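You operate a simulated robot arm through the tools that you are given. There is no shell and no other tool. Be economical: measure what you need, move in short steps, check, and stop when the job is done.

You are at the controls of a simulated two-armed robot. One attempt, no reset.

TASK
Sort the four empties on the counter into dirty and clean.
Fine: dirty ones in the RINSE crate, the others in the CLEAN crate, upright.

Only the result counts: the job must be done as asked and must still hold three seconds after the hand-in. Knocking over, shifting, dropping, spilling or breaking anything else fails it.

THE ROBOT
Two 7-joint arms with two-finger parallel grippers on one trunk, hanging from a carriage that runs on a gantry, over the field with the corners [-2275, 1150], [-2274, -130], [26, -130], [25, 1150] (x, y) and turns from -362 to 326 degrees about z. Base frame: it is fixed where the carriage stands at the start and does not move with it; the origin is on the floor, on the carriage's upright axis, x ahead of it, y to its left, z up. Units: mm, degrees, N and s.
The left shoulder is at the start at [40, 173, 1554], the right one opposite. With the tool pointing down near the work surface each hand reaches from about 100 to 640 mm from the robot's upright axis, wherever it stands, measured 20 degrees to its own side. Places, roughly: inside of the clean crate [700, 100, 900]; inside of the rinse crate [100, 0, 900]. Payload 3.43 kg a hand.
The tool frame of a hand sits at the grasp point between the pads (the TCP): z along the fingers, y along the line on which they close. The tips reach 30 mm beyond it. Largest opening 94 mm; finger width 28, thickness 10; the body of the gripper, 50 by 96 mm, starts 55 mm behind the TCP.
Orientation is that of the tool frame in the base frame, as [roll, pitch, yaw] about the fixed x, y, z axes, in that order (R = Rz(yaw) Ry(pitch) Rx(roll)). With the fingers straight down and closing along the base's y, the tool's x points along the base's -x, its y along +y and its z along -z.

THE INTERFACE
- The arms move only by the tool servo_tool. It takes "left_targets", "right_targets" or both (then of equal length, played together; a hand with none holds still); each is a list of rows, each a list of 7 numbers: the shift along the tool's x, y, z in units of 20 mm (1.0 is 20 mm), then the turn, a rotation vector about the tool's x, y, z in units of 6 degrees (1.0 is 6 degrees), then the gripper command, from -1 (shut) to 1 (fully open), values between in proportion. In form: [[x, y, z, rx, ry, rz, hand], ...]. A call has 1 to 10 rows; each row shifts and turns the commanded pose from where the row before left it, along the tool's axes as they then stand. A call with a number of a shift or a turn outside -1 to 1 is refused whole. A row lasts 0.2 s, in which the tool goes at most 50 mm and 8.6 degrees; a call with a longer step from one row to the next is refused whole, and so is a gripper value outside its range. Where a pose cannot be reached the arm comes as near as it can. A force on the tool above 40 N (or 10 N above the force at the start of the call, whichever is more), or a blocked arm, ends the call early, and 0.2 s more pass. Each finger travels about 72 mm/s and halts on what it meets, pressing with about 24 N; the grip force reading is that of the motor and also rises with nothing between the fingers. The clock runs only during rows and for 0.2 s after the last one: add rows that do not move to give the fingers time. The reply holds the time, the measured pose of the TCP, the force on the tool along the base axes, the opening and the grip force, in the units named above and with some noise, with the torque about the TCP (base axes, N m) and any sound that the robot's microphone picked up, and new pictures: "pictures" is both (left out), scene, wrist or none (wrist: the cameras of the hands that moved).
- Cameras (640 x 400 px; columns grow to the right, rows downward): "scene" is now at [212, -21.2, 1819.7]; the picture's right is [-0.33, -0.94, 0.00], its down [-0.88, 0.31, -0.36] and it looks along [0.34, -0.12, -0.93] (base axes); focal length 220 px, centre (320, 200). "left" rides on the left gripper at [76, -14, -103] in its tool frame; the picture's right is [0.18, 0.98, 0.00], its down [-0.75, 0.14, -0.64] and it looks along [-0.63, 0.12, 0.77] (tool axes); focal length 243 px, centre (320, 200). "right" rides on the right gripper at [76, 14, -102] in its tool frame; the picture's right is [-0.18, 0.98, 0.00], its down [-0.75, -0.14, -0.64] and it looks along [-0.63, -0.12, 0.77] (tool axes); focal length 243 px, centre (320, 200). There is no depth. A picture from a camera that has moved, and an enlarged one, comes with that camera's place and axes in the base frame and with its lens.
- slide_trunk(by): slides the trunk up (or, below 0, down) by that many mm; the arms and the scene camera ride with it, the base frame stays. It gives what a move gives, with no picture.
- base_move(legs): drives the robot by 1 to 6 legs, each [ahead, left, turn to the left] in mm, mm and degrees, along the robot's own axes; the way and the turn of a leg run together, so that a leg with both is an arc; at most 1500 mm and 180 degrees a leg. The arms and the cameras ride along, it lands a little off, and it stops where it bumps. It keeps to its track: a leg is cut to what the track allows. It gives what a move gives, and a new picture of the scene camera.
- turn_head(pan, tilt): turns the head with the scene camera to pan (to the left, within 86 degrees either way) and tilt (down, from -29 to 69), counted from straight ahead of the robot. It gives what a move gives, and a new picture of the scene camera.
- zoom(camera, box): a new picture of the part [left, top, right, bottom] of that camera's present view, enlarged. The clock stands still meanwhile.
- hand_in(): hands the job in; it is judged then, once.

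Go step by step. Nothing tells you exact positions but the pictures and the camera data: compare them with the known pose of the tool, close in by small moves and look again before you grip or let go. The budget is 120 turns and 260 pictures, counting those below and the enlarged ones. Unless the task says otherwise, let go and move clear before handing in, and close with one line.

The tools are called after "Emit:" as name(argument=value, ...) on one line, values as JSON. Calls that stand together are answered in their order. servo_tool: Moves the arms, as the interface text tells. Its arguments: {"type":"object","properties":{"left_targets":{"type":"array","items":{"type":"array","items":{"type":"number"}}},"right_targets":{"type":"array","items":{"type":"array","items":{"type":"number"}}},"pictures":{"type":"string","enum":["both","scene","wrist","none"]}},"required":[]} The other tools are called the same way: slide_trunk (by) slides the trunk up or down; base_move (legs) drives the base; turn_head (pan, tilt) turns the head that bears the scene camera; zoom (camera, box) takes an enlarged picture of a part of a camera's view; hand_in () hands the job in.

At the start:

```text
time: 0.0
left_tcp_pos: [560.7, 166.0, 1192.6]
left_orientation: [-178.8, 6.8, -178.3]
left_force: [76.9, -155.7, -261.8]
left_torque: [18.95, -17.64, 16.09]
left_width: 94.2
left_grasp_force: 0.2
right_tcp_pos: [512.8, -257.2, 1161.1]
right_orientation: [178.7, 8.5, 179.1]
right_force: [93.5, 90.2, -259.6]
right_torque: [-10.4, -16.75, -9.48]
right_width: 94.0
right_grasp_force: 0.0
trunk travel left (down, up): [-707.0, 74.0]
robot x, y, heading: [0.5, -0.3, -0.1]
head pan, tilt: [-19.1, 68.8]
```

scene: 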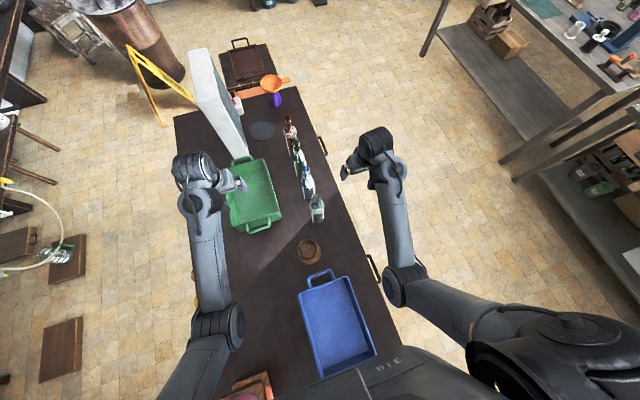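
right: 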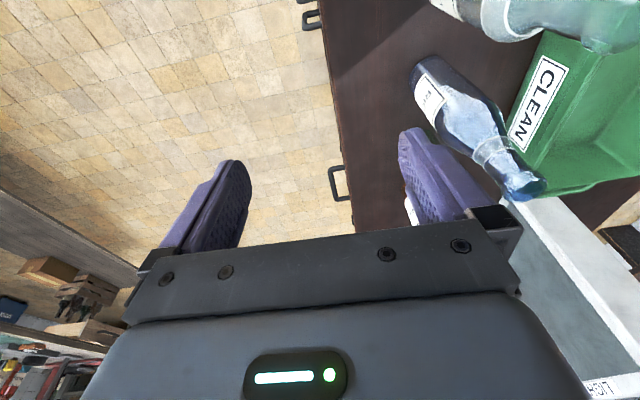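
left: 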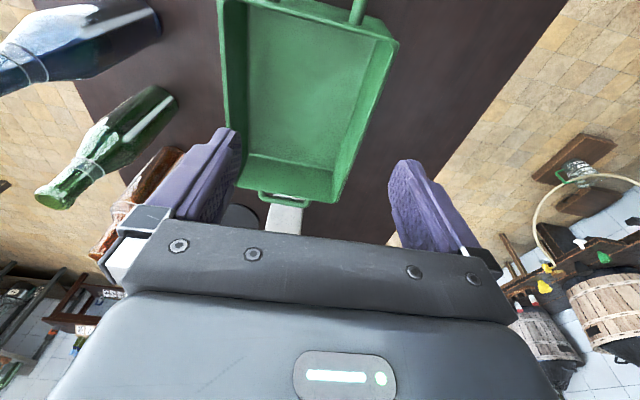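

I see a green CLEAN crate, a blue (RINSE) crate and four bottles in a row on the counter. I'll zoom in on the bottles first.

Emit:
zoom(camera="scene", box=[220, 100, 380, 240])

Emit:
zoom(camera="scene", box=[280, 230, 400, 380])

Emit:
zoom(camera="left", box=[0, 0, 240, 270])

Emit:
zoom(camera="right", box=[380, 0, 640, 220])

```text
2.86 times, centred on (300, 170) of scene
camera zoom: at [212.0, -21.2, 1819.7], right [-0.33, -0.94, 0.0], down [-0.88, 0.31, -0.36], along [0.34, -0.12, -0.93], focal length 630 px, centre (377, 286)
```

zoom: 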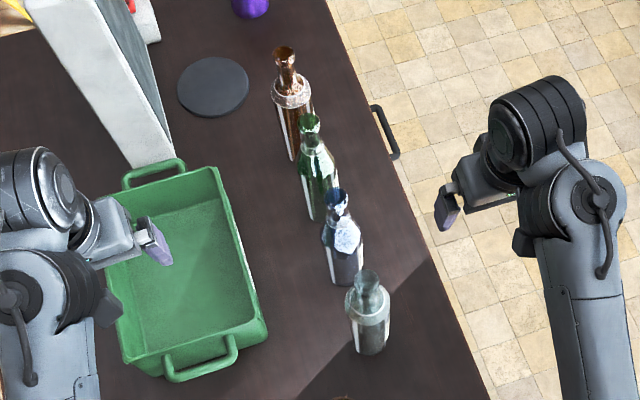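

```text
2.67 times, centred on (340, 305) of scene
camera zoom: at [212.0, -21.2, 1819.7], right [-0.33, -0.94, 0.0], down [-0.88, 0.31, -0.36], along [0.34, -0.12, -0.93], focal length 588 px, centre (267, -80)
```

zoom: 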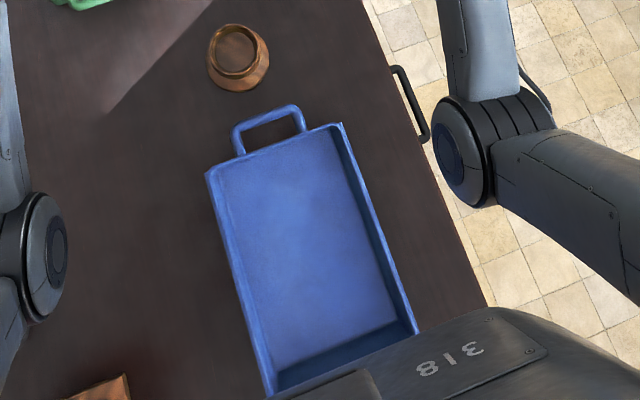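

```text
1.48 times, centred on (120, 135) of left
camera zoom: at [473.6, 151.4, 1284.6], right [-0.21, 0.98, -0.04], down [0.67, 0.18, 0.72], along [0.71, 0.12, -0.69], focal length 359 px, centre (616, 296)
```

zoom: 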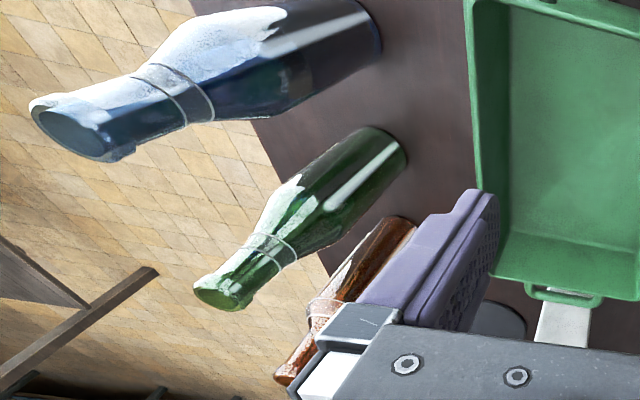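

```text
1.82 times, centred on (510, 110) of right
camera zoom: at [422.6, -244.9, 1251.1], right [0.19, 0.98, 0.05], down [0.65, -0.17, 0.74], along [0.74, -0.11, -0.67], focal length 441 px, centre (-26, 364)
```

zoom: 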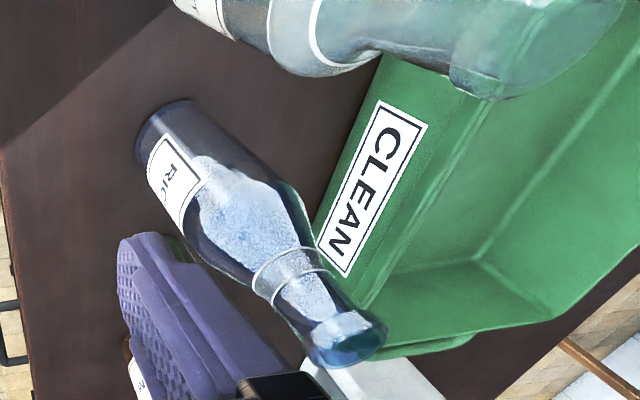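

The bottles stand near y≈-95, at x≈460, 580, 700 and 830. I'll turn both hands so the wrist cameras face the row from either side and I can check for dirt.

Emit:
servo_tool(left_targets=[[0, 0, 0, 0, 0, 1, 1], [0, 0, 0, 0, 0, 1, 1], [0, 0, 0, 0, 0, 1, 1], [0, 0, 0, 0, 0, 1, 1], [0, 0, 0, 0, 0, 1, 1], [0, 0, 0, 0, 0, 1, 1], [0, 0, 0, 0, 0, 1, 1], [0, 0, 0, 0, 0, 1, 1]], right_targets=[[0, 0, 0, 0, 0, -1, 1], [0, 0, 0, 0, 0, -1, 1], [0, 0, 0, 0, 0, -1, 1], [0, 0, 0, 0, 0, -1, 1], [0, 0, 0, 0, 0, -1, 1], [0, 0, 0, 0, 0, -1, 1], [0, 0, 0, 0, 0, -1, 1], [0, 0, 0, 0, 0, -1, 1]], pictures="wrist")

```text
time: 0.7
left_tcp_pos: [567.2, 164.5, 1191.6]
left_orientation: [-178.7, 8.5, 179.0]
left_force: [34.2, -35.1, -70.9]
left_torque: [3.85, -3.43, 3.6]
left_width: 93.9
left_grasp_force: 0.0
right_tcp_pos: [520.7, -258.8, 1161.8]
right_orientation: [-179.4, 10.7, -169.0]
right_force: [34.8, -11.4, -54.0]
right_torque: [1.63, -1.9, 1.46]
right_width: 93.9
right_grasp_force: 0.0
trunk travel left (down, up): [-707.0, 74.0]
robot x, y, heading: [-2.0, -1.6, -0.2]
head pan, tilt: [-19.1, 68.8]
stopped in row 3 (left hand): the arm was blocked; the commanded pose is now the measured one
camera right: at [425.0, -260.4, 1248.2], right [-0.01, 1.0, 0.03], down [0.63, -0.01, 0.77], along [0.77, 0.02, -0.63], focal length 243 px, centre (320, 200)
camera left: at [475.7, 154.3, 1282.4], right [-0.16, 0.99, -0.05], down [0.65, 0.14, 0.74], along [0.74, 0.09, -0.67], focal length 243 px, centre (320, 200)
```

right: 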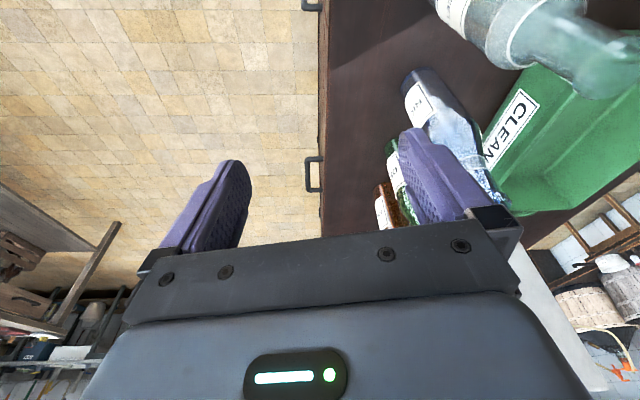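
left: 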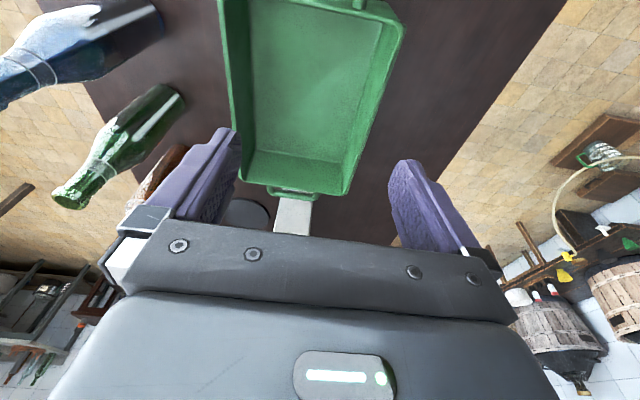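

The left arm reported a block, though this may be start-up settling. I'll try again with the right hand alone.

Emit:
servo_tool(right_targets=[[0, 0, 0, 0, 0, 0, 1], [0, 0, 0, 0, 0, -1, 1], [0, 0, 0, 0, 0, -1, 1], [0, 0, 0, 0, 0, -1, 1], [0, 0, 0, 0, 0, -1, 1], [0, 0, 0, 0, 0, -1, 1], [0, 0, 0, 0, 0, -1, 1], [0, 0, 0, 0, 0, -1, 1], [0, 0, 0, 0, 0, -1, 1]], pictures="wrist")

```text
time: 1.1
left_tcp_pos: [566.4, 164.2, 1192.5]
left_orientation: [-178.7, 8.7, 179.1]
left_force: [13.2, -14.7, -28.8]
left_torque: [1.68, -1.46, 1.58]
left_width: 93.9
left_grasp_force: 0.0
right_tcp_pos: [519.8, -258.2, 1162.8]
right_orientation: [-179.4, 11.0, -169.0]
right_force: [14.7, 3.6, -23.1]
right_torque: [-0.16, -0.84, -0.21]
right_width: 93.8
right_grasp_force: 0.1
trunk travel left (down, up): [-707.0, 74.0]
robot x, y, heading: [-0.8, 0.1, -0.0]
head pan, tilt: [-19.1, 68.8]
stopped in row 1 (right hand): the force on the tool passed its limit at 76 N (the readings are from after the stop); the commanded pose is now the measured one
camera right: at [425.2, -260.4, 1248.0], right [-0.01, 1.0, 0.03], down [0.63, -0.01, 0.78], along [0.78, 0.02, -0.63], focal length 243 px, centre (320, 200)
```

right: 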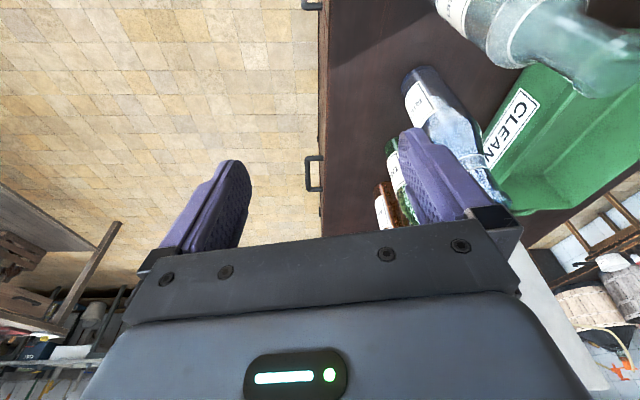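

The readings are still settling from the start (force decaying). I'll let it rest a few rows.

Emit:
servo_tool(right_targets=[[0, 0, 0, 0, 0, 0, 1], [0, 0, 0, 0, 0, 0, 1], [0, 0, 0, 0, 0, 0, 1], [0, 0, 0, 0, 0, 0, 1], [0, 0, 0, 0, 0, 0, 1]], left_targets=[[0, 0, 0, 0, 0, 0, 1], [0, 0, 0, 0, 0, 0, 1], [0, 0, 0, 0, 0, 0, 1], [0, 0, 0, 0, 0, 0, 1], [0, 0, 0, 0, 0, 0, 1]], pictures="none")

Emit:
servo_tool(left_targets=[[0, 0, 0, 0, 0, 1, 1], [0, 0, 0, 0, 0, 1, 1], [0, 0, 0, 0, 0, 1, 1], [0, 0, 0, 0, 0, 1, 1], [0, 0, 0, 0, 0, 1, 1], [0, 0, 0, 0, 0, 1, 1], [0, 0, 0, 0, 0, 1, 1], [0, 0, 0, 0, 0, 1, 1]], right_targets=[[0, 0, 0, 0, 0, -1, 1], [0, 0, 0, 0, 0, -1, 1], [0, 0, 0, 0, 0, -1, 1], [0, 0, 0, 0, 0, -1, 1], [0, 0, 0, 0, 0, -1, 1], [0, 0, 0, 0, 0, -1, 1], [0, 0, 0, 0, 0, -1, 1], [0, 0, 0, 0, 0, -1, 1]], pictures="wrist")

```text
time: 1.5
left_tcp_pos: [566.3, 164.3, 1191.7]
left_orientation: [-178.6, 8.6, 179.1]
left_force: [7.3, -10.0, -17.8]
left_torque: [1.04, -0.95, 0.99]
left_width: 94.3
left_grasp_force: 0.0
right_tcp_pos: [520.4, -256.9, 1162.3]
right_orientation: [-179.4, 11.2, -169.0]
right_force: [9.0, 1.6, -14.5]
right_torque: [-0.12, -0.5, -0.13]
right_width: 94.0
right_grasp_force: 0.0
trunk travel left (down, up): [-707.0, 74.0]
robot x, y, heading: [2.3, 0.1, 0.0]
head pan, tilt: [-19.1, 68.8]
stopped in row 2 (left hand): the force on the tool passed its limit at 47 N (the readings are from after the stop); the commanded pose is now the measured one
```

```text
time: 1.8
left_tcp_pos: [567.8, 164.3, 1193.1]
left_orientation: [-178.6, 8.9, 178.7]
left_force: [7.3, -1.5, -13.1]
left_torque: [0.15, -0.62, 0.18]
left_width: 93.8
left_grasp_force: 0.0
right_tcp_pos: [520.9, -258.6, 1161.8]
right_orientation: [-179.4, 11.2, -168.3]
right_force: [2.0, -0.9, -4.2]
right_torque: [0.11, -0.05, 0.12]
right_width: 94.0
right_grasp_force: 0.1
trunk travel left (down, up): [-707.0, 74.0]
robot x, y, heading: [0.9, 0.5, -0.1]
head pan, tilt: [-19.1, 68.8]
stopped in row 1 (left hand): the force on the tool passed its limit at 68 N (the readings are from after the stop); the commanded pose is now the measured one
camera right: at [425.6, -261.5, 1247.6], right [-0.02, 1.0, 0.02], down [0.63, -0.01, 0.78], along [0.78, 0.03, -0.63], focal length 243 px, centre (320, 200)
camera left: at [476.2, 154.3, 1282.0], right [-0.16, 0.99, -0.05], down [0.65, 0.14, 0.75], along [0.74, 0.08, -0.66], focal length 243 px, centre (320, 200)
```

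right: 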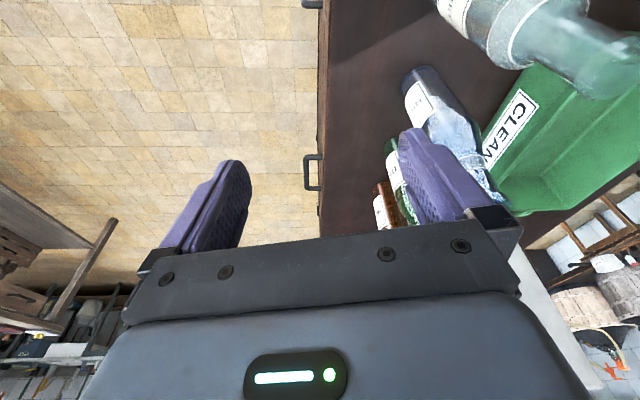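
left: 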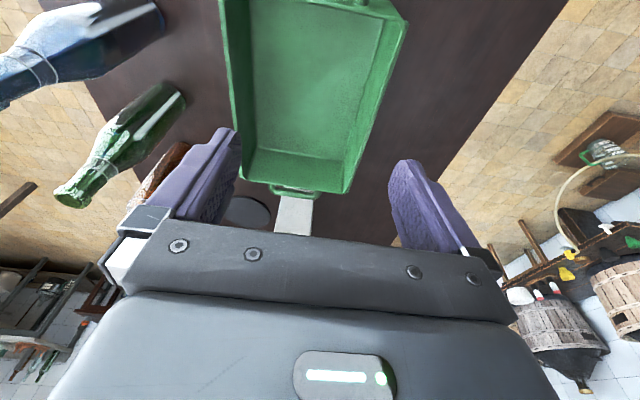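

Emit:
servo_tool(right_targets=[[0, 0, 0, 0, 0, -0.2, 1], [0, 0, 0, 0, 0, -0.4, 1], [0, 0, 0, 0, 0, -0.6, 1], [0, 0, 0, 0, 0, -0.8, 1], [0, 0, 0, 0, 0, -1, 1], [0, 0, 0, 0, 0, -1, 1], [0, 0, 0, 0, 0, -1, 1], [0, 0, 0, 0, 0, -1, 1]], pictures="none")

Emit:
servo_tool(right_targets=[[0, 0, 0, 0, 0, -1, 1], [0, 0, 0, 0, 0, -1, 1], [0, 0, 0, 0, 0, -1, 1], [0, 0, 0, 0, 0, -1, 1], [0, 0, 0, 0, 0, -1, 1]], pictures="wrist")

```text
time: 2.5
left_tcp_pos: [566.5, 163.2, 1194.0]
left_orientation: [-178.6, 9.0, 178.8]
left_force: [4.2, -4.1, -9.3]
left_torque: [0.51, -0.59, 0.44]
left_width: 93.8
left_grasp_force: 0.1
right_tcp_pos: [521.7, -257.0, 1160.8]
right_orientation: [-178.5, 11.3, -164.1]
right_force: [4.3, -2.6, -7.3]
right_torque: [0.4, -0.22, 0.35]
right_width: 94.2
right_grasp_force: 0.0
trunk travel left (down, up): [-707.0, 74.0]
robot x, y, heading: [1.5, 2.5, -0.2]
head pan, tilt: [-19.1, 68.8]
stopped in row 3 (right hand): the force on the tool passed its limit at 45 N (the readings are from after the stop); the commanded pose is now the measured one
```

```text
time: 2.8
left_tcp_pos: [567.5, 163.6, 1193.0]
left_orientation: [-178.6, 9.0, 178.8]
left_force: [2.0, -2.2, -6.6]
left_torque: [0.3, -0.43, 0.28]
left_width: 93.8
left_grasp_force: 0.0
right_tcp_pos: [521.7, -257.6, 1161.9]
right_orientation: [-177.9, 11.5, -161.8]
right_force: [0.5, -1.0, -1.8]
right_torque: [0.14, -0.09, 0.17]
right_width: 93.7
right_grasp_force: 0.0
trunk travel left (down, up): [-707.0, 74.0]
robot x, y, heading: [-0.1, 0.3, -0.0]
head pan, tilt: [-19.1, 68.8]
stopped in row 1 (right hand): the force on the tool passed its limit at 52 N (the readings are from after the stop); the commanded pose is now the measured one
camera right: at [427.0, -270.1, 1246.8], right [-0.13, 0.99, 0.0], down [0.62, 0.08, 0.78], along [0.78, 0.1, -0.62], focal length 243 px, centre (320, 200)
```

right: 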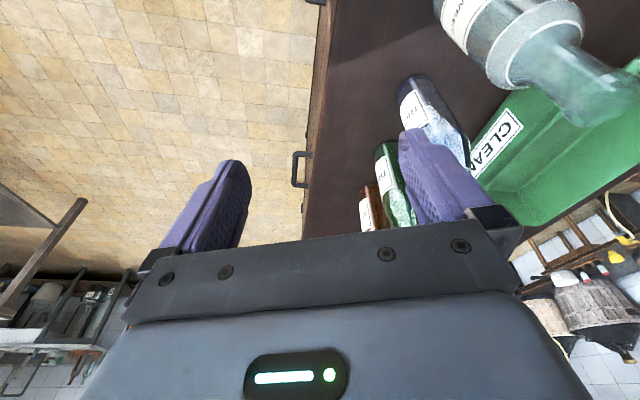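

The hands seem to be near the edge of reach, since the force rises on turning. I'll pull both back a bit before turning.

Emit:
servo_tool(right_targets=[[0.3, 0, 0, 0, 0, 0, 1], [0.6, 0, 0, 0, 0, 0, 1], [1, 0, 0, 0, 0, 0, 1], [1, 0, 0, 0, 0, 0, 1], [1, 0, 0, 0, 0, 0, 1], [0, 0, 0, 0, 0, 0, 1]], left_targets=[[0.3, 0, 0, 0, 0, 0, 1], [0.6, 0, 0, 0, 0, 0, 1], [1, 0, 0, 0, 0, 0, 1], [1, 0, 0, 0, 0, 0, 1], [1, 0, 0, 0, 0, 0, 1], [0, 0, 0, 0, 0, 0, 1]], pictures="none")

Emit:
servo_tool(right_targets=[[0, 0, 0, 0, 0, -0.5, 1], [0, 0, 0, 0, 0, -1, 1], [0, 0, 0, 0, 0, -1, 1], [0, 0, 0, 0, 0, -1, 1], [0, 0, 0, 0, 0, -1, 1], [0, 0, 0, 0, 0, -0.5, 1]], pictures="wrist")

```text
time: 3.4
left_tcp_pos: [560.2, 163.4, 1192.5]
left_orientation: [-178.5, 9.4, 178.9]
left_force: [6.4, -8.9, -14.8]
left_torque: [0.85, -0.92, 0.86]
left_width: 94.1
left_grasp_force: 0.0
right_tcp_pos: [512.7, -260.2, 1159.1]
right_orientation: [-177.9, 11.6, -162.1]
right_force: [3.1, -3.2, -5.3]
right_torque: [0.25, -0.22, 0.27]
right_width: 93.9
right_grasp_force: 0.1
trunk travel left (down, up): [-707.0, 74.0]
robot x, y, heading: [-1.1, 1.9, 0.1]
head pan, tilt: [-19.1, 68.8]
stopped in row 2 (left hand): the force on the tool passed its limit at 49 N (the readings are from after the stop); the commanded pose is now the measured one
```

```text
time: 3.8
left_tcp_pos: [559.3, 164.4, 1191.6]
left_orientation: [-178.6, 9.4, 179.0]
left_force: [4.6, -6.5, -11.6]
left_torque: [0.57, -0.71, 0.56]
left_width: 94.1
left_grasp_force: 0.0
right_tcp_pos: [514.1, -261.2, 1159.7]
right_orientation: [-177.3, 11.7, -158.7]
right_force: [2.2, -2.1, -3.7]
right_torque: [0.27, -0.1, 0.25]
right_width: 94.1
right_grasp_force: 0.2
trunk travel left (down, up): [-707.0, 74.0]
robot x, y, heading: [-2.1, 3.3, -0.0]
head pan, tilt: [-19.1, 68.8]
stopped in row 2 (right hand): the force on the tool passed its limit at 49 N (the readings are from after the stop); the commanded pose is now the measured one
camera right: at [418.5, -277.1, 1244.0], right [-0.18, 0.98, -0.01], down [0.61, 0.12, 0.79], along [0.78, 0.14, -0.62], focal length 243 px, centre (320, 200)
```

right: 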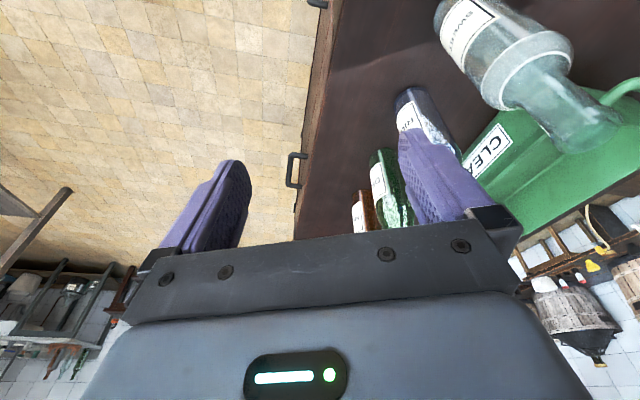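

I'll let the arms rest for 2 s to see whether the forces die out.

Emit:
servo_tool(right_targets=[[0, 0, 0, 0, 0, 0, 1], [0, 0, 0, 0, 0, 0, 1], [0, 0, 0, 0, 0, 0, 1], [0, 0, 0, 0, 0, 0, 1], [0, 0, 0, 0, 0, 0, 1], [0, 0, 0, 0, 0, 0, 1], [0, 0, 0, 0, 0, 0, 1], [0, 0, 0, 0, 0, 0, 1], [0, 0, 0, 0, 0, 0, 1], [0, 0, 0, 0, 0, 0, 1]], pictures="none")

Emit:
servo_tool(right_targets=[[0, 0, 0, 0, 0, -0.5, 1], [0, 0, 0, 0, 0, -0.5, 1], [0, 0, 0, 0, 0, -0.5, 1], [0, 0, 0, 0, 0, -0.5, 1], [0, 0, 0, 0, 0, -0.5, 1], [0, 0, 0, 0, 0, -0.5, 1]], pictures="none")

```text
time: 6.0
left_tcp_pos: [559.3, 163.6, 1191.3]
left_orientation: [-178.5, 9.5, 178.9]
left_force: [6.2, -10.4, -17.6]
left_torque: [1.07, -1.25, 1.05]
left_width: 93.8
left_grasp_force: 0.1
right_tcp_pos: [513.3, -260.1, 1160.2]
right_orientation: [-177.3, 11.7, -158.8]
right_force: [1.3, 0.0, -3.7]
right_torque: [-0.01, -0.18, 0.0]
right_width: 94.0
right_grasp_force: 0.1
trunk travel left (down, up): [-707.0, 74.0]
robot x, y, heading: [2.0, 1.9, -0.0]
head pan, tilt: [-19.1, 68.8]
```

```text
time: 7.4
left_tcp_pos: [560.2, 163.6, 1191.4]
left_orientation: [-178.5, 9.4, 179.0]
left_force: [4.6, -10.4, -19.1]
left_torque: [1.09, -1.29, 1.06]
left_width: 94.0
left_grasp_force: 0.0
right_tcp_pos: [514.6, -260.6, 1159.9]
right_orientation: [-173.6, 10.2, -140.4]
right_force: [-0.4, -0.7, -0.4]
right_torque: [0.0, 0.04, -0.02]
right_width: 94.0
right_grasp_force: 0.1
trunk travel left (down, up): [-707.0, 74.0]
robot x, y, heading: [-0.3, 0.3, 0.0]
head pan, tilt: [-19.1, 68.8]
```

The arms have settled and the turn now works. Continuing.

Emit:
servo_tool(right_targets=[[0, 0, 0, 0, 0, -0.5, 1], [0, 0, 0, 0, 0, -1, 1], [0, 0, 0, 0, 0, -1, 1], [0, 0, 0, 0, 0, -1, 1], [0, 0, 0, 0, 0, -1, 1], [0, 0, 0, 0, 0, -1, 1], [0.5, 0, 0, 0, 0, -1, 1], [1, 0, 0, 0, 0, -0.5, 1], [1, 0, 0, 0, 0, 0, 1], [0, 0, 0, 0, 0, 0, 1]], left_targets=[[0, 0, 0, 0, 0, 0.5, 1], [0, 0, 0, 0, 0, 0.5, 1], [0, 0, 0, 0, 0, 0.5, 1], [0, 0, 0, 0, 0, 0.5, 1], [0, 0, 0, 0, 0, 1, 1], [0, 0, 0, 0, 0, 1, 1], [0, 0, 0, 0, 0, 1, 1], [0, 0, 0, 0, 0, 1, 1], [0, 0, 0, 0, 0, 1, 1], [0, 0, 0, 0, 0, 0.5, 1]], pictures="wrist")

```text
time: 7.7
left_tcp_pos: [558.7, 163.3, 1192.9]
left_orientation: [-178.4, 9.5, 178.6]
left_force: [6.3, -2.6, -13.1]
left_torque: [0.22, -0.68, 0.26]
left_width: 94.1
left_grasp_force: 0.2
right_tcp_pos: [512.5, -260.9, 1159.3]
right_orientation: [-173.5, 10.2, -139.5]
right_force: [0.5, -0.1, 0.5]
right_torque: [0.03, -0.01, 0.01]
right_width: 94.4
right_grasp_force: 0.0
trunk travel left (down, up): [-707.0, 74.0]
robot x, y, heading: [-2.6, 1.4, -0.1]
head pan, tilt: [-19.1, 68.8]
stopped in row 1 (left hand): the force on the tool passed its limit at 52 N (the readings are from after the stop); the commanded pose is now the measured one
camera right: at [427.1, -301.1, 1245.3], right [-0.48, 0.87, -0.08], down [0.52, 0.35, 0.78], along [0.7, 0.33, -0.63], focal length 243 px, centre (320, 200)
camera left: at [467.5, 154.3, 1280.2], right [-0.15, 0.99, -0.06], down [0.64, 0.14, 0.75], along [0.75, 0.08, -0.65], focal length 243 px, centre (320, 200)
```

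right: 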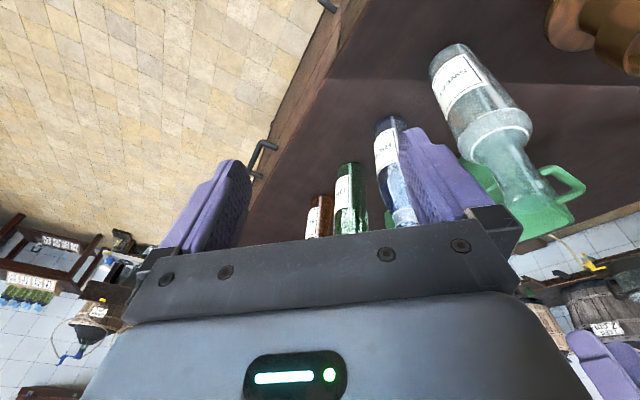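
left: 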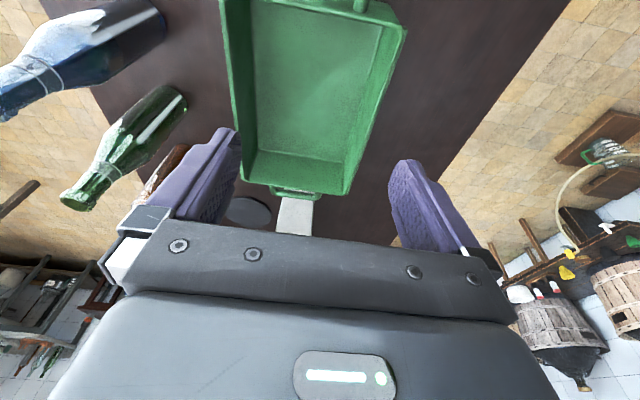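

Emit:
servo_tool(right_targets=[[0, 0, 0, 0, 0, -0.5, 1], [0, 0, 0, 0, 0, -1, 1], [0, 0, 0, 0, 0, -1, 1], [0, 0, 0, 0, 0, -1, 1], [0, 0, 0, 0, 0, -1, 1], [0, 0, 0, 0, 0, -1, 1], [0.5, 0, 0, 0, 0, -1, 1], [1, 0, 0, 0, 0, -0.5, 1], [1, 0, 0, 0, 0, 0, 1], [0, 0, 0, 0, 0, 0, 1]], pictures="wrist")

Emit:
servo_tool(left_targets=[[0, 0, -0.2, 0, 0, 0, 1], [0, 0, -0.4, 0, 0, 0, 1], [0, 0, -0.4, 0, 0, 0, 1], [0.3, 0, -0.4, 0, 0, 0, 1], [0.5, 0, -0.4, 0, 0, 0, 1], [0.5, 0, -0.4, 0, 0, 0, 1]], pictures="none")

```text
time: 9.9
left_tcp_pos: [559.4, 163.0, 1191.7]
left_orientation: [-178.6, 9.4, 178.6]
left_force: [6.7, -10.8, -19.6]
left_torque: [1.1, -1.39, 1.05]
left_width: 93.8
left_grasp_force: 0.1
right_tcp_pos: [505.0, -309.8, 1157.8]
right_orientation: [-168.5, 3.4, -97.8]
right_force: [-0.1, 0.3, -0.2]
right_torque: [0.0, -0.02, -0.04]
right_width: 94.1
right_grasp_force: 0.0
trunk travel left (down, up): [-707.0, 74.0]
robot x, y, heading: [-2.3, 4.6, 0.1]
head pan, tilt: [-19.1, 68.8]
camera right: at [460.1, -385.7, 1249.6], right [-0.93, 0.32, -0.19], down [0.11, 0.71, 0.7], along [0.36, 0.63, -0.69], focal length 243 px, centre (320, 200)
```

right: 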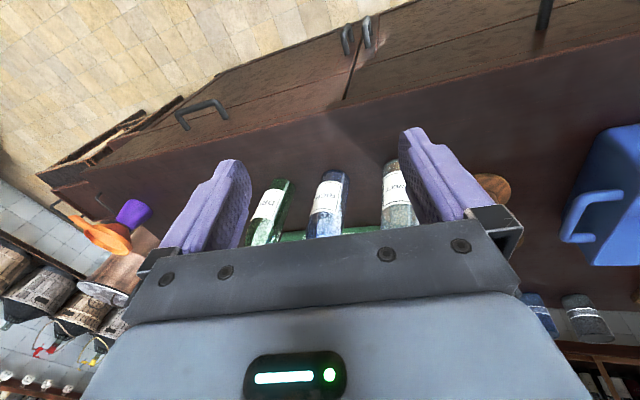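

```text
time: 10.3
left_tcp_pos: [560.1, 163.2, 1194.4]
left_orientation: [-178.5, 9.9, 178.8]
left_force: [6.6, -8.0, -16.5]
left_torque: [0.87, -0.89, 0.85]
left_width: 94.0
left_grasp_force: 0.2
right_tcp_pos: [505.7, -310.5, 1156.4]
right_orientation: [-168.4, 3.5, -97.8]
right_force: [0.3, 0.3, 0.4]
right_torque: [-0.01, 0.0, 0.0]
right_width: 93.9
right_grasp_force: 0.1
trunk travel left (down, up): [-707.0, 74.0]
robot x, y, heading: [3.2, 1.8, 0.1]
head pan, tilt: [-19.1, 68.8]
stopped in row 1 (left hand): the force on the tool passed its limit at 49 N (the readings are from after the stop); the commanded pose is now the measured one
```

The left wrist looks to be at a joint limit, with the fingers wanting to tilt forward. I'll relieve it that way.

Emit:
servo_tool(left_targets=[[0, 0, 0, 0, -0.2, 0, 1], [0, 0, 0, 0, -0.4, 0, 1], [0, 0, 0, 0, -0.5, 0, 1], [0, 0, 0, 0, -0.5, 0, 1], [0, 0, 0, 0, -0.5, 0, 1], [0, 0, 0, 0, 0, 0, 1]], pictures="none")

Emit:
servo_tool(right_targets=[[0, 0, 0, 0, -0.3, 0, 1], [0, 0, 0, 0, -0.6, 0, 1], [0, 0, 0, 0, -1, 0, 1], [0, 0, 0, 0, -1, 0, 1], [0, 0, 0, 0, -1, 0, 1], [0, 0, 0, 0, -0.5, 0, 1]], pictures="wrist")

```text
time: 11.7
left_tcp_pos: [561.0, 162.7, 1194.7]
left_orientation: [-178.3, 22.4, 179.0]
left_force: [0.6, 0.3, 0.0]
left_torque: [0.02, 0.04, 0.01]
left_width: 94.1
left_grasp_force: 0.1
right_tcp_pos: [505.6, -309.8, 1156.5]
right_orientation: [-168.4, 3.3, -97.8]
right_force: [0.3, -0.4, 0.3]
right_torque: [0.02, -0.01, 0.04]
right_width: 94.2
right_grasp_force: 0.1
trunk travel left (down, up): [-707.0, 74.0]
robot x, y, heading: [-1.7, -0.1, -0.1]
head pan, tilt: [-19.1, 68.8]
```

```text
time: 13.3
left_tcp_pos: [560.6, 163.8, 1194.2]
left_orientation: [-178.4, 22.4, 179.0]
left_force: [0.9, 0.7, -0.4]
left_torque: [-0.02, 0.04, -0.01]
left_width: 94.0
left_grasp_force: 0.1
right_tcp_pos: [503.1, -352.9, 1163.5]
right_orientation: [-166.3, 25.3, -93.7]
right_force: [-0.1, -0.8, 0.1]
right_torque: [0.03, 0.01, 0.04]
right_width: 94.0
right_grasp_force: 0.0
trunk travel left (down, up): [-707.0, 74.0]
robot x, y, heading: [1.7, 2.7, -0.1]
head pan, tilt: [-19.1, 68.8]
stopped in row 6 (right hand): the arm was blocked; the commanded pose is now the measured one
camera right: at [458.4, -459.2, 1217.8], right [-0.94, 0.33, -0.13], down [0.01, 0.4, 0.92], along [0.35, 0.86, -0.38], focal length 243 px, centre (320, 200)
```

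right: 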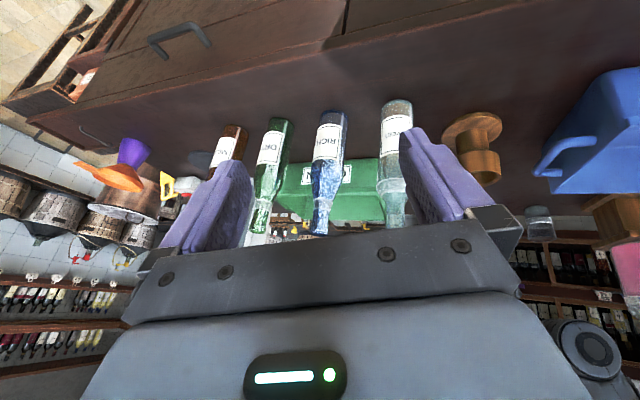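

Emit:
zoom(camera="right", box=[190, 90, 310, 250])

Emit:
zoom(camera="right", box=[300, 90, 420, 250])

```text
2.50 times, centred on (250, 170) of right
camera zoom: at [458.4, -459.2, 1217.8], right [-0.94, 0.33, -0.13], down [0.01, 0.4, 0.92], along [0.35, 0.86, -0.38], focal length 606 px, centre (495, 275)
```

zoom: 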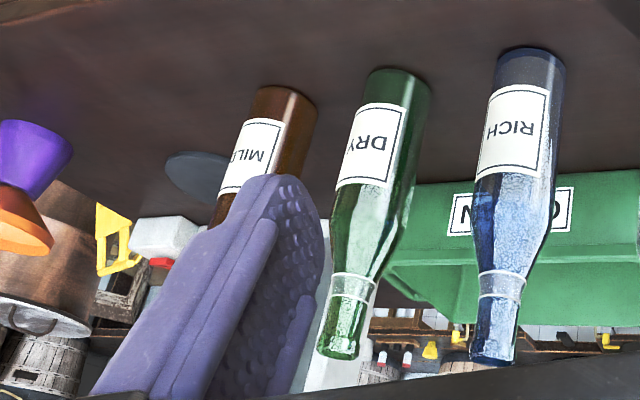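

```text
2.50 times, centred on (360, 170) of right
camera zoom: at [458.4, -459.2, 1217.8], right [-0.94, 0.33, -0.13], down [0.01, 0.4, 0.92], along [0.35, 0.86, -0.38], focal length 606 px, centre (220, 275)
```

zoom: 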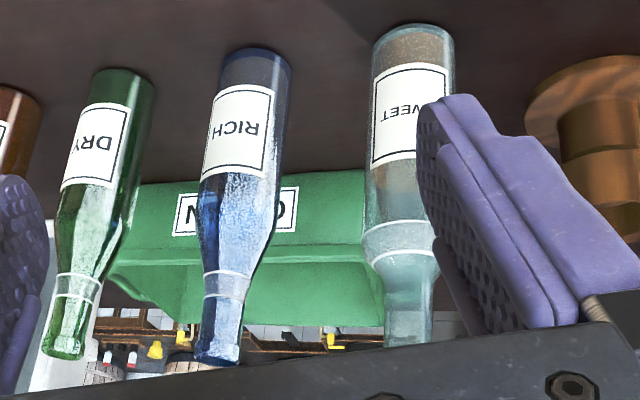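

The labels face the right side: MILD, DRY, RICH, SWEET. Next I'll use the left camera to look from the +y side.

Emit:
servo_tool(left_targets=[[0, 0, 0, 0, 0, 0.3, 1], [0, 0, 0, 0, 0, 0.6, 1], [0, 0, 0, 0, 0, 1, 1], [0, 0, 0, 0, 0, 1, 1], [0, 0, 0, 0, 0, 1, 1], [0, 0, 0, 0, 0, 1, 1], [0, 0, 0, 0, 0, 1, 1], [0, 0, 0, 0, 0, 1, 1], [0, 0, 0, 0, 0, 1, 1], [0, 0, 0, 0, 0, 0.5, 1]], pictures="none")

Emit:
servo_tool(left_targets=[[0, 0, 0, 0, 0, 0.5, 1], [0, 0, 0, 0, 0, 1, 1], [0, 0, 0, 0, 0, 1, 1], [0, 0, 0, 0, 0, 1, 1], [0, 0, 0, 0, 0, 1, 1], [0, 0, 0, 0, 0, 1, 1], [0, 0, 0, 0, 0, 1, 1], [0, 0, 0, 0, 0, 0.5, 1]], pictures="wrist")

```text
time: 15.5
left_tcp_pos: [559.2, 164.4, 1194.3]
left_orientation: [163.5, 15.0, 126.0]
left_force: [-1.0, 0.3, 0.4]
left_torque: [0.02, 0.01, 0.01]
left_width: 93.8
left_grasp_force: 0.0
right_tcp_pos: [502.7, -351.8, 1163.3]
right_orientation: [-166.5, 25.3, -93.6]
right_force: [0.4, 0.1, 0.4]
right_torque: [-0.02, 0.01, -0.02]
right_width: 94.1
right_grasp_force: 0.0
trunk travel left (down, up): [-707.0, 74.0]
robot x, y, heading: [-3.0, -2.8, -0.3]
head pan, tilt: [-19.1, 68.8]
```

```text
time: 17.3
left_tcp_pos: [559.8, 164.0, 1193.6]
left_orientation: [157.7, 0.5, 86.1]
left_force: [-0.3, -0.5, -0.5]
left_torque: [0.06, 0.0, -0.02]
left_width: 93.9
left_grasp_force: 0.0
right_tcp_pos: [502.8, -352.5, 1161.7]
right_orientation: [-166.5, 25.4, -93.7]
right_force: [0.7, 0.2, 0.2]
right_torque: [-0.05, -0.02, 0.0]
right_width: 94.1
right_grasp_force: 0.1
trunk travel left (down, up): [-707.0, 74.0]
robot x, y, heading: [-3.4, -1.6, 0.0]
head pan, tilt: [-19.1, 68.8]
camera left: at [513.4, 244.3, 1282.4], right [0.92, 0.13, 0.37], down [-0.16, -0.74, 0.65], along [0.36, -0.66, -0.66], focal length 243 px, centre (320, 200)
```

left: 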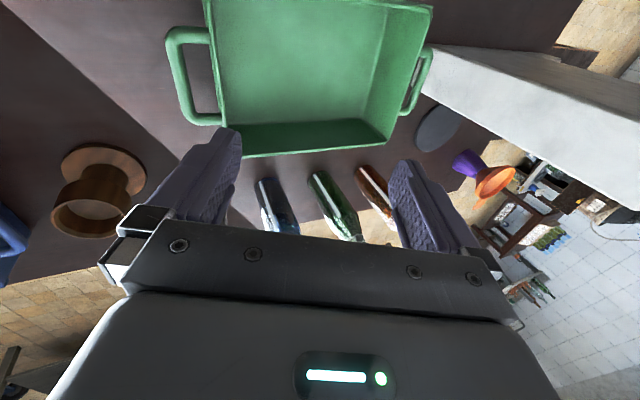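

Emit:
servo_tool(left_targets=[[0, 0, 0, 0, -0.3, 0, 1], [0.2, 0, 0, 0, -0.6, 0, 1], [0.3, 0, 0, 0, -1, 0, 1], [0.3, 0, 0, 0, -1, 0, 1], [0.3, 0, 0, 0, -1, 0, 1], [0.3, 0, 0, 0, -0.5, 0, 1], [0, 0, 0, 0, 0, 0, 1]], pictures="wrist")

```text
time: 18.4
left_tcp_pos: [569.0, 258.3, 1194.8]
left_orientation: [157.3, 9.7, 82.3]
left_force: [-0.7, 0.2, -0.4]
left_torque: [0.03, 0.02, 0.0]
left_width: 94.0
left_grasp_force: 0.1
right_tcp_pos: [502.8, -352.4, 1162.2]
right_orientation: [-166.3, 25.3, -93.7]
right_force: [-0.4, 0.6, 0.1]
right_torque: [0.02, 0.03, -0.01]
right_width: 93.6
right_grasp_force: 0.1
trunk travel left (down, up): [-707.0, 74.0]
robot x, y, heading: [-0.3, 1.5, -0.1]
head pan, tilt: [-19.1, 68.8]
stopped in row 5 (left hand): the arm was blocked; the commanded pose is now the measured one
camera left: at [528.7, 355.4, 1270.1], right [0.93, 0.12, 0.34], down [-0.2, -0.61, 0.76], along [0.3, -0.78, -0.55], focal length 243 px, centre (320, 200)
```

left: 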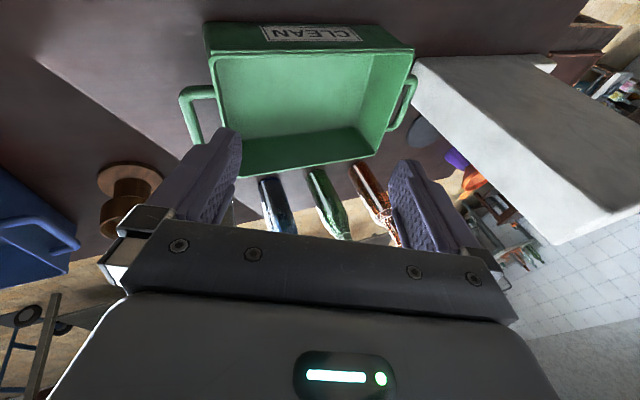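

Emit:
zoom(camera="left", box=[230, 140, 430, 265])

```text
3.20 times, centred on (330, 202) of left
camera zoom: at [528.7, 355.4, 1270.1], right [0.93, 0.12, 0.34], down [-0.2, -0.61, 0.76], along [0.3, -0.78, -0.55], focal length 776 px, centre (288, 192)
```

zoom: 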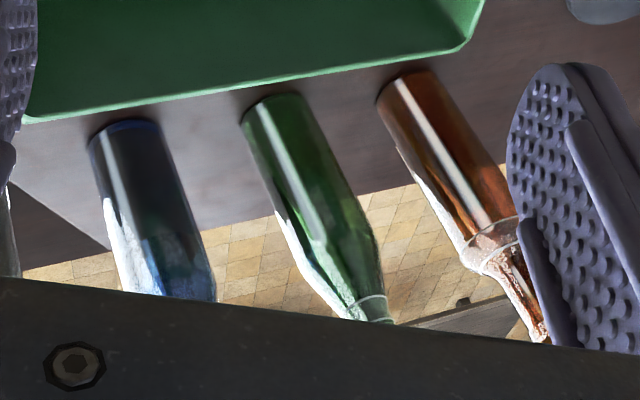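

Emit:
zoom(camera="scene", box=[296, 160, 332, 226])

Emit:
zoom(camera="scene", box=[280, 110, 316, 176])

Emit:
zoom(camera="right", box=[300, 90, 360, 240])

Emit:
zoom(camera="right", box=[370, 90, 430, 240])

```text
6.06 times, centred on (314, 193) of scene
camera zoom: at [212.1, -21.0, 1819.7], right [-0.33, -0.94, 0.0], down [-0.88, 0.3, -0.36], along [0.34, -0.12, -0.93], focal length 1336 px, centre (356, 242)
```

zoom: 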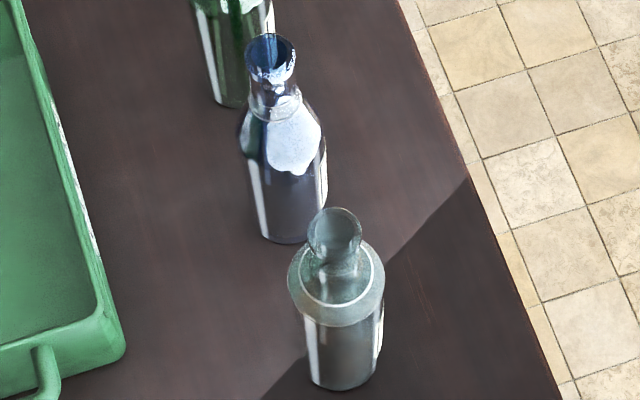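

```text
6.06 times, centred on (298, 143) of scene
camera zoom: at [212.1, -21.0, 1819.7], right [-0.33, -0.94, 0.0], down [-0.88, 0.3, -0.36], along [0.34, -0.12, -0.93], focal length 1336 px, centre (453, 546)
```

zoom: 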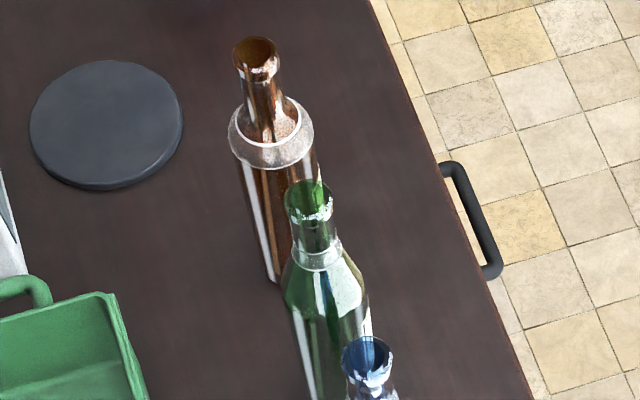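

```text
2.67 times, centred on (330, 165) of right
camera zoom: at [458.3, -459.4, 1217.7], right [-0.94, 0.33, -0.13], down [0.01, 0.4, 0.92], along [0.35, 0.86, -0.38], focal length 647 px, centre (293, 293)
```

zoom: 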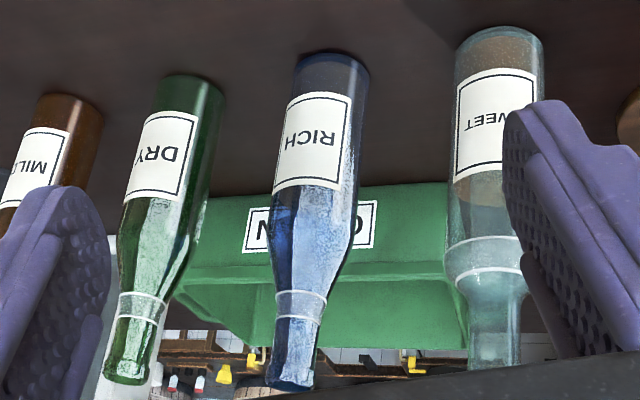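

```text
2.67 times, centred on (400, 165) of right
camera zoom: at [458.3, -459.4, 1217.7], right [-0.94, 0.33, -0.13], down [0.01, 0.4, 0.92], along [0.35, 0.86, -0.38], focal length 647 px, centre (107, 293)
```

zoom: 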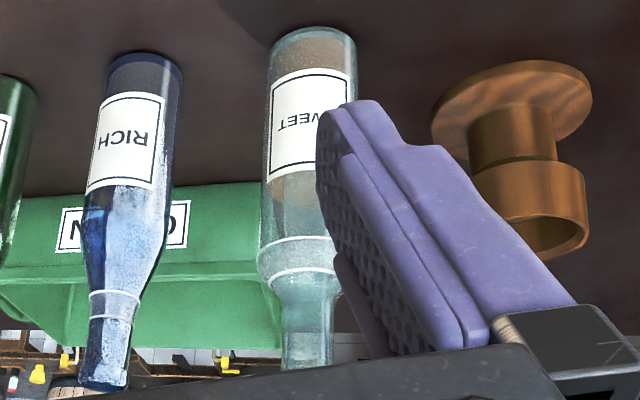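

I need lower, more level views, so I'll lower the trunk by 120 mm. Both hands keep clear of everything.

Emit:
slide_trunk(by=-120)

Emit:
zoom(camera="right", box=[160, 60, 480, 260])

```text
time: 19.9
left_tcp_pos: [568.2, 256.6, 1075.6]
left_orientation: [157.3, 9.7, 82.2]
left_force: [-0.4, 0.3, 0.1]
left_torque: [-0.01, 0.01, 0.03]
left_width: 94.0
left_grasp_force: 0.1
right_tcp_pos: [503.3, -350.8, 1043.8]
right_orientation: [-166.4, 25.2, -93.6]
right_force: [-1.1, -0.1, 0.7]
right_torque: [0.01, -0.02, 0.0]
right_width: 94.0
right_grasp_force: 0.1
trunk travel left (down, up): [-587.0, 194.0]
robot x, y, heading: [0.6, -2.6, -0.2]
head pan, tilt: [-19.1, 68.8]
```

```text
2.00 times, centred on (320, 160) of right
camera zoom: at [458.5, -458.7, 1097.4], right [-0.94, 0.33, -0.13], down [0.01, 0.4, 0.92], along [0.35, 0.86, -0.38], focal length 485 px, centre (320, 280)
```

zoom: 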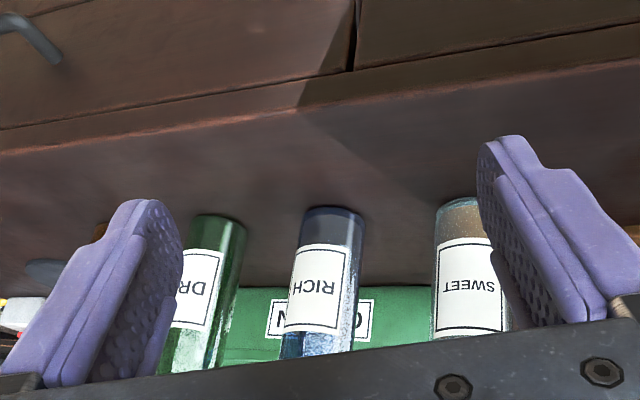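

Emit:
zoom(camera="right", box=[370, 150, 420, 190])

Emit:
zoom(camera="right", box=[295, 150, 355, 245])

Emit:
zoom(camera="right", box=[230, 150, 290, 245])

```text
10.00 times, centred on (395, 170) of right
camera zoom: at [458.5, -458.7, 1097.4], right [-0.94, 0.33, -0.13], down [0.01, 0.4, 0.92], along [0.35, 0.86, -0.38], focal length 2426 px, centre (-430, 500)
```

zoom: 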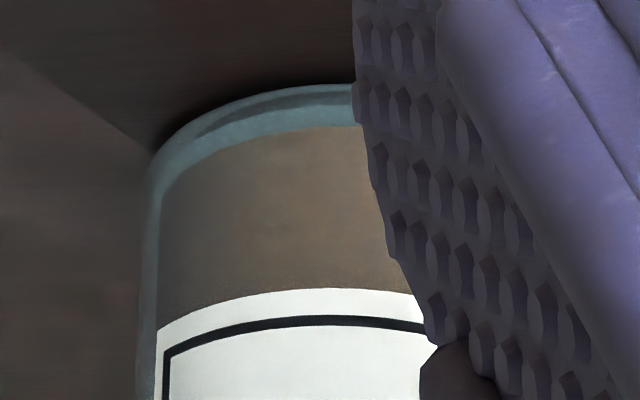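

```text
4.21 times, centred on (325, 198) of right
camera zoom: at [458.5, -458.7, 1097.4], right [-0.94, 0.33, -0.13], down [0.01, 0.4, 0.92], along [0.35, 0.86, -0.38], focal length 1022 px, centre (299, 210)
```

zoom: 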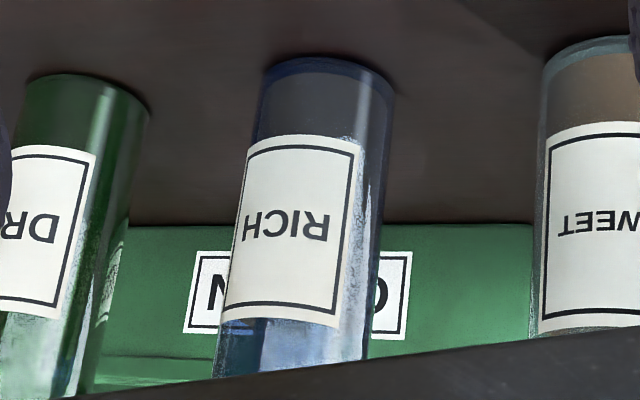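

```text
4.21 times, centred on (260, 198) of right
camera zoom: at [458.5, -458.7, 1097.4], right [-0.94, 0.33, -0.13], down [0.01, 0.4, 0.92], along [0.35, 0.86, -0.38], focal length 1022 px, centre (573, 210)
```

zoom: 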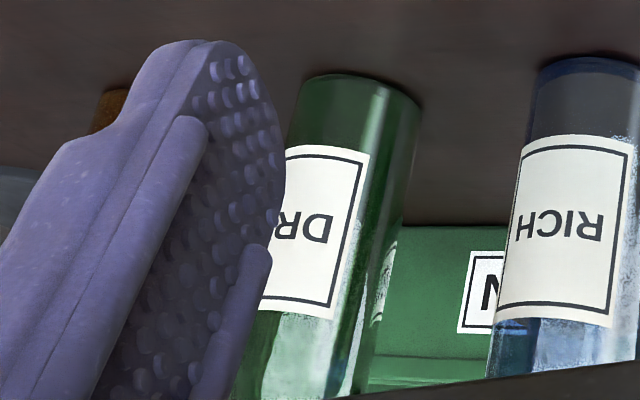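

Emit:
zoom(camera="left", box=[200, 100, 450, 260])

Emit:
zoom(camera="scene", box=[270, 90, 350, 240])

```text
2.50 times, centred on (325, 180) of left
camera zoom: at [528.7, 354.8, 1149.7], right [0.93, 0.12, 0.34], down [-0.2, -0.61, 0.76], along [0.3, -0.78, -0.55], focal length 606 px, centre (308, 250)
```

zoom: 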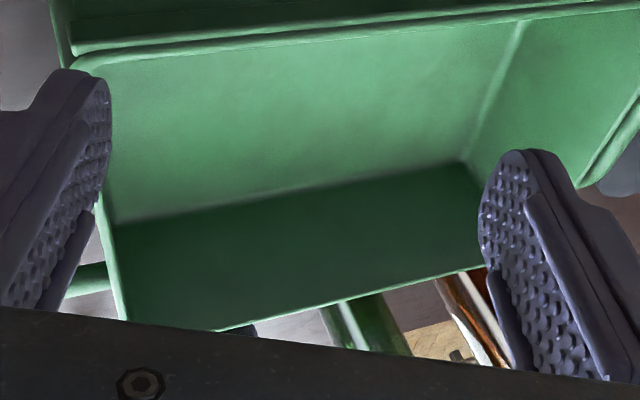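

```text
2.67 times, centred on (310, 165) of scene
camera zoom: at [212.2, -21.0, 1699.8], right [-0.33, -0.94, 0.0], down [-0.88, 0.3, -0.36], along [0.34, -0.12, -0.93], focal length 588 px, centre (347, 293)
```

zoom: 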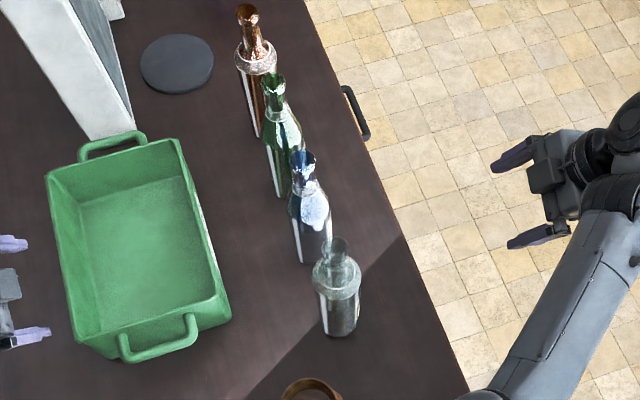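

SWEET clearly shows an inner brown film behind its teal glass wall. To compare the others, I'll shift the right camera toward +x and raise the trunk a little.

Emit:
slide_trunk(by=50)

Emit:
servo_tool(right_targets=[[0, -0.3, 0, 0, 0, 0, 1], [0, -0.6, 0, 0, 0, 0, 1], [0, -1, 0, 0, 0, 0, 1], [0, -1, 0, 0, 0, 0, 1], [0, -1, 0, 0, 0, 0, 1], [0, -0.6, 0, 0, 0, 0, 1], [0, 0, 0, 0, 0, 0, 1]], pictures="wrist")

```text
time: 20.8
left_tcp_pos: [568.6, 258.7, 1125.2]
left_orientation: [157.3, 9.7, 82.3]
left_force: [-0.2, 0.1, 0.1]
left_torque: [0.01, -0.01, -0.01]
left_width: 94.0
left_grasp_force: 0.0
right_tcp_pos: [502.6, -352.1, 1092.8]
right_orientation: [-166.4, 25.3, -93.7]
right_force: [0.3, -0.3, -0.5]
right_torque: [-0.01, 0.02, 0.0]
right_width: 93.9
right_grasp_force: 0.1
trunk travel left (down, up): [-637.0, 144.0]
robot x, y, heading: [-1.9, -1.6, 0.1]
head pan, tilt: [-19.1, 68.8]
```

```text
time: 22.4
left_tcp_pos: [568.0, 258.2, 1124.5]
left_orientation: [157.3, 9.7, 82.4]
left_force: [-1.3, -0.4, -0.7]
left_torque: [-0.03, 0.0, 0.01]
left_width: 94.1
left_grasp_force: 0.0
right_tcp_pos: [589.0, -365.1, 1111.7]
right_orientation: [-166.6, 25.3, -93.7]
right_force: [-0.4, -0.2, 0.2]
right_torque: [-0.05, 0.01, -0.01]
right_width: 94.2
right_grasp_force: 0.2
trunk travel left (down, up): [-637.0, 144.0]
robot x, y, heading: [1.6, 1.6, 0.1]
head pan, tilt: [-19.1, 68.8]
camera right: at [545.0, -472.7, 1166.1], right [-0.94, 0.33, -0.13], down [0.01, 0.4, 0.92], along [0.35, 0.86, -0.38], focal length 243 px, centre (320, 200)
```

right: 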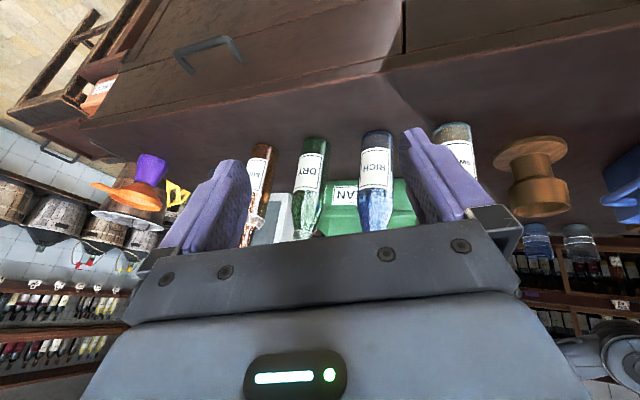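

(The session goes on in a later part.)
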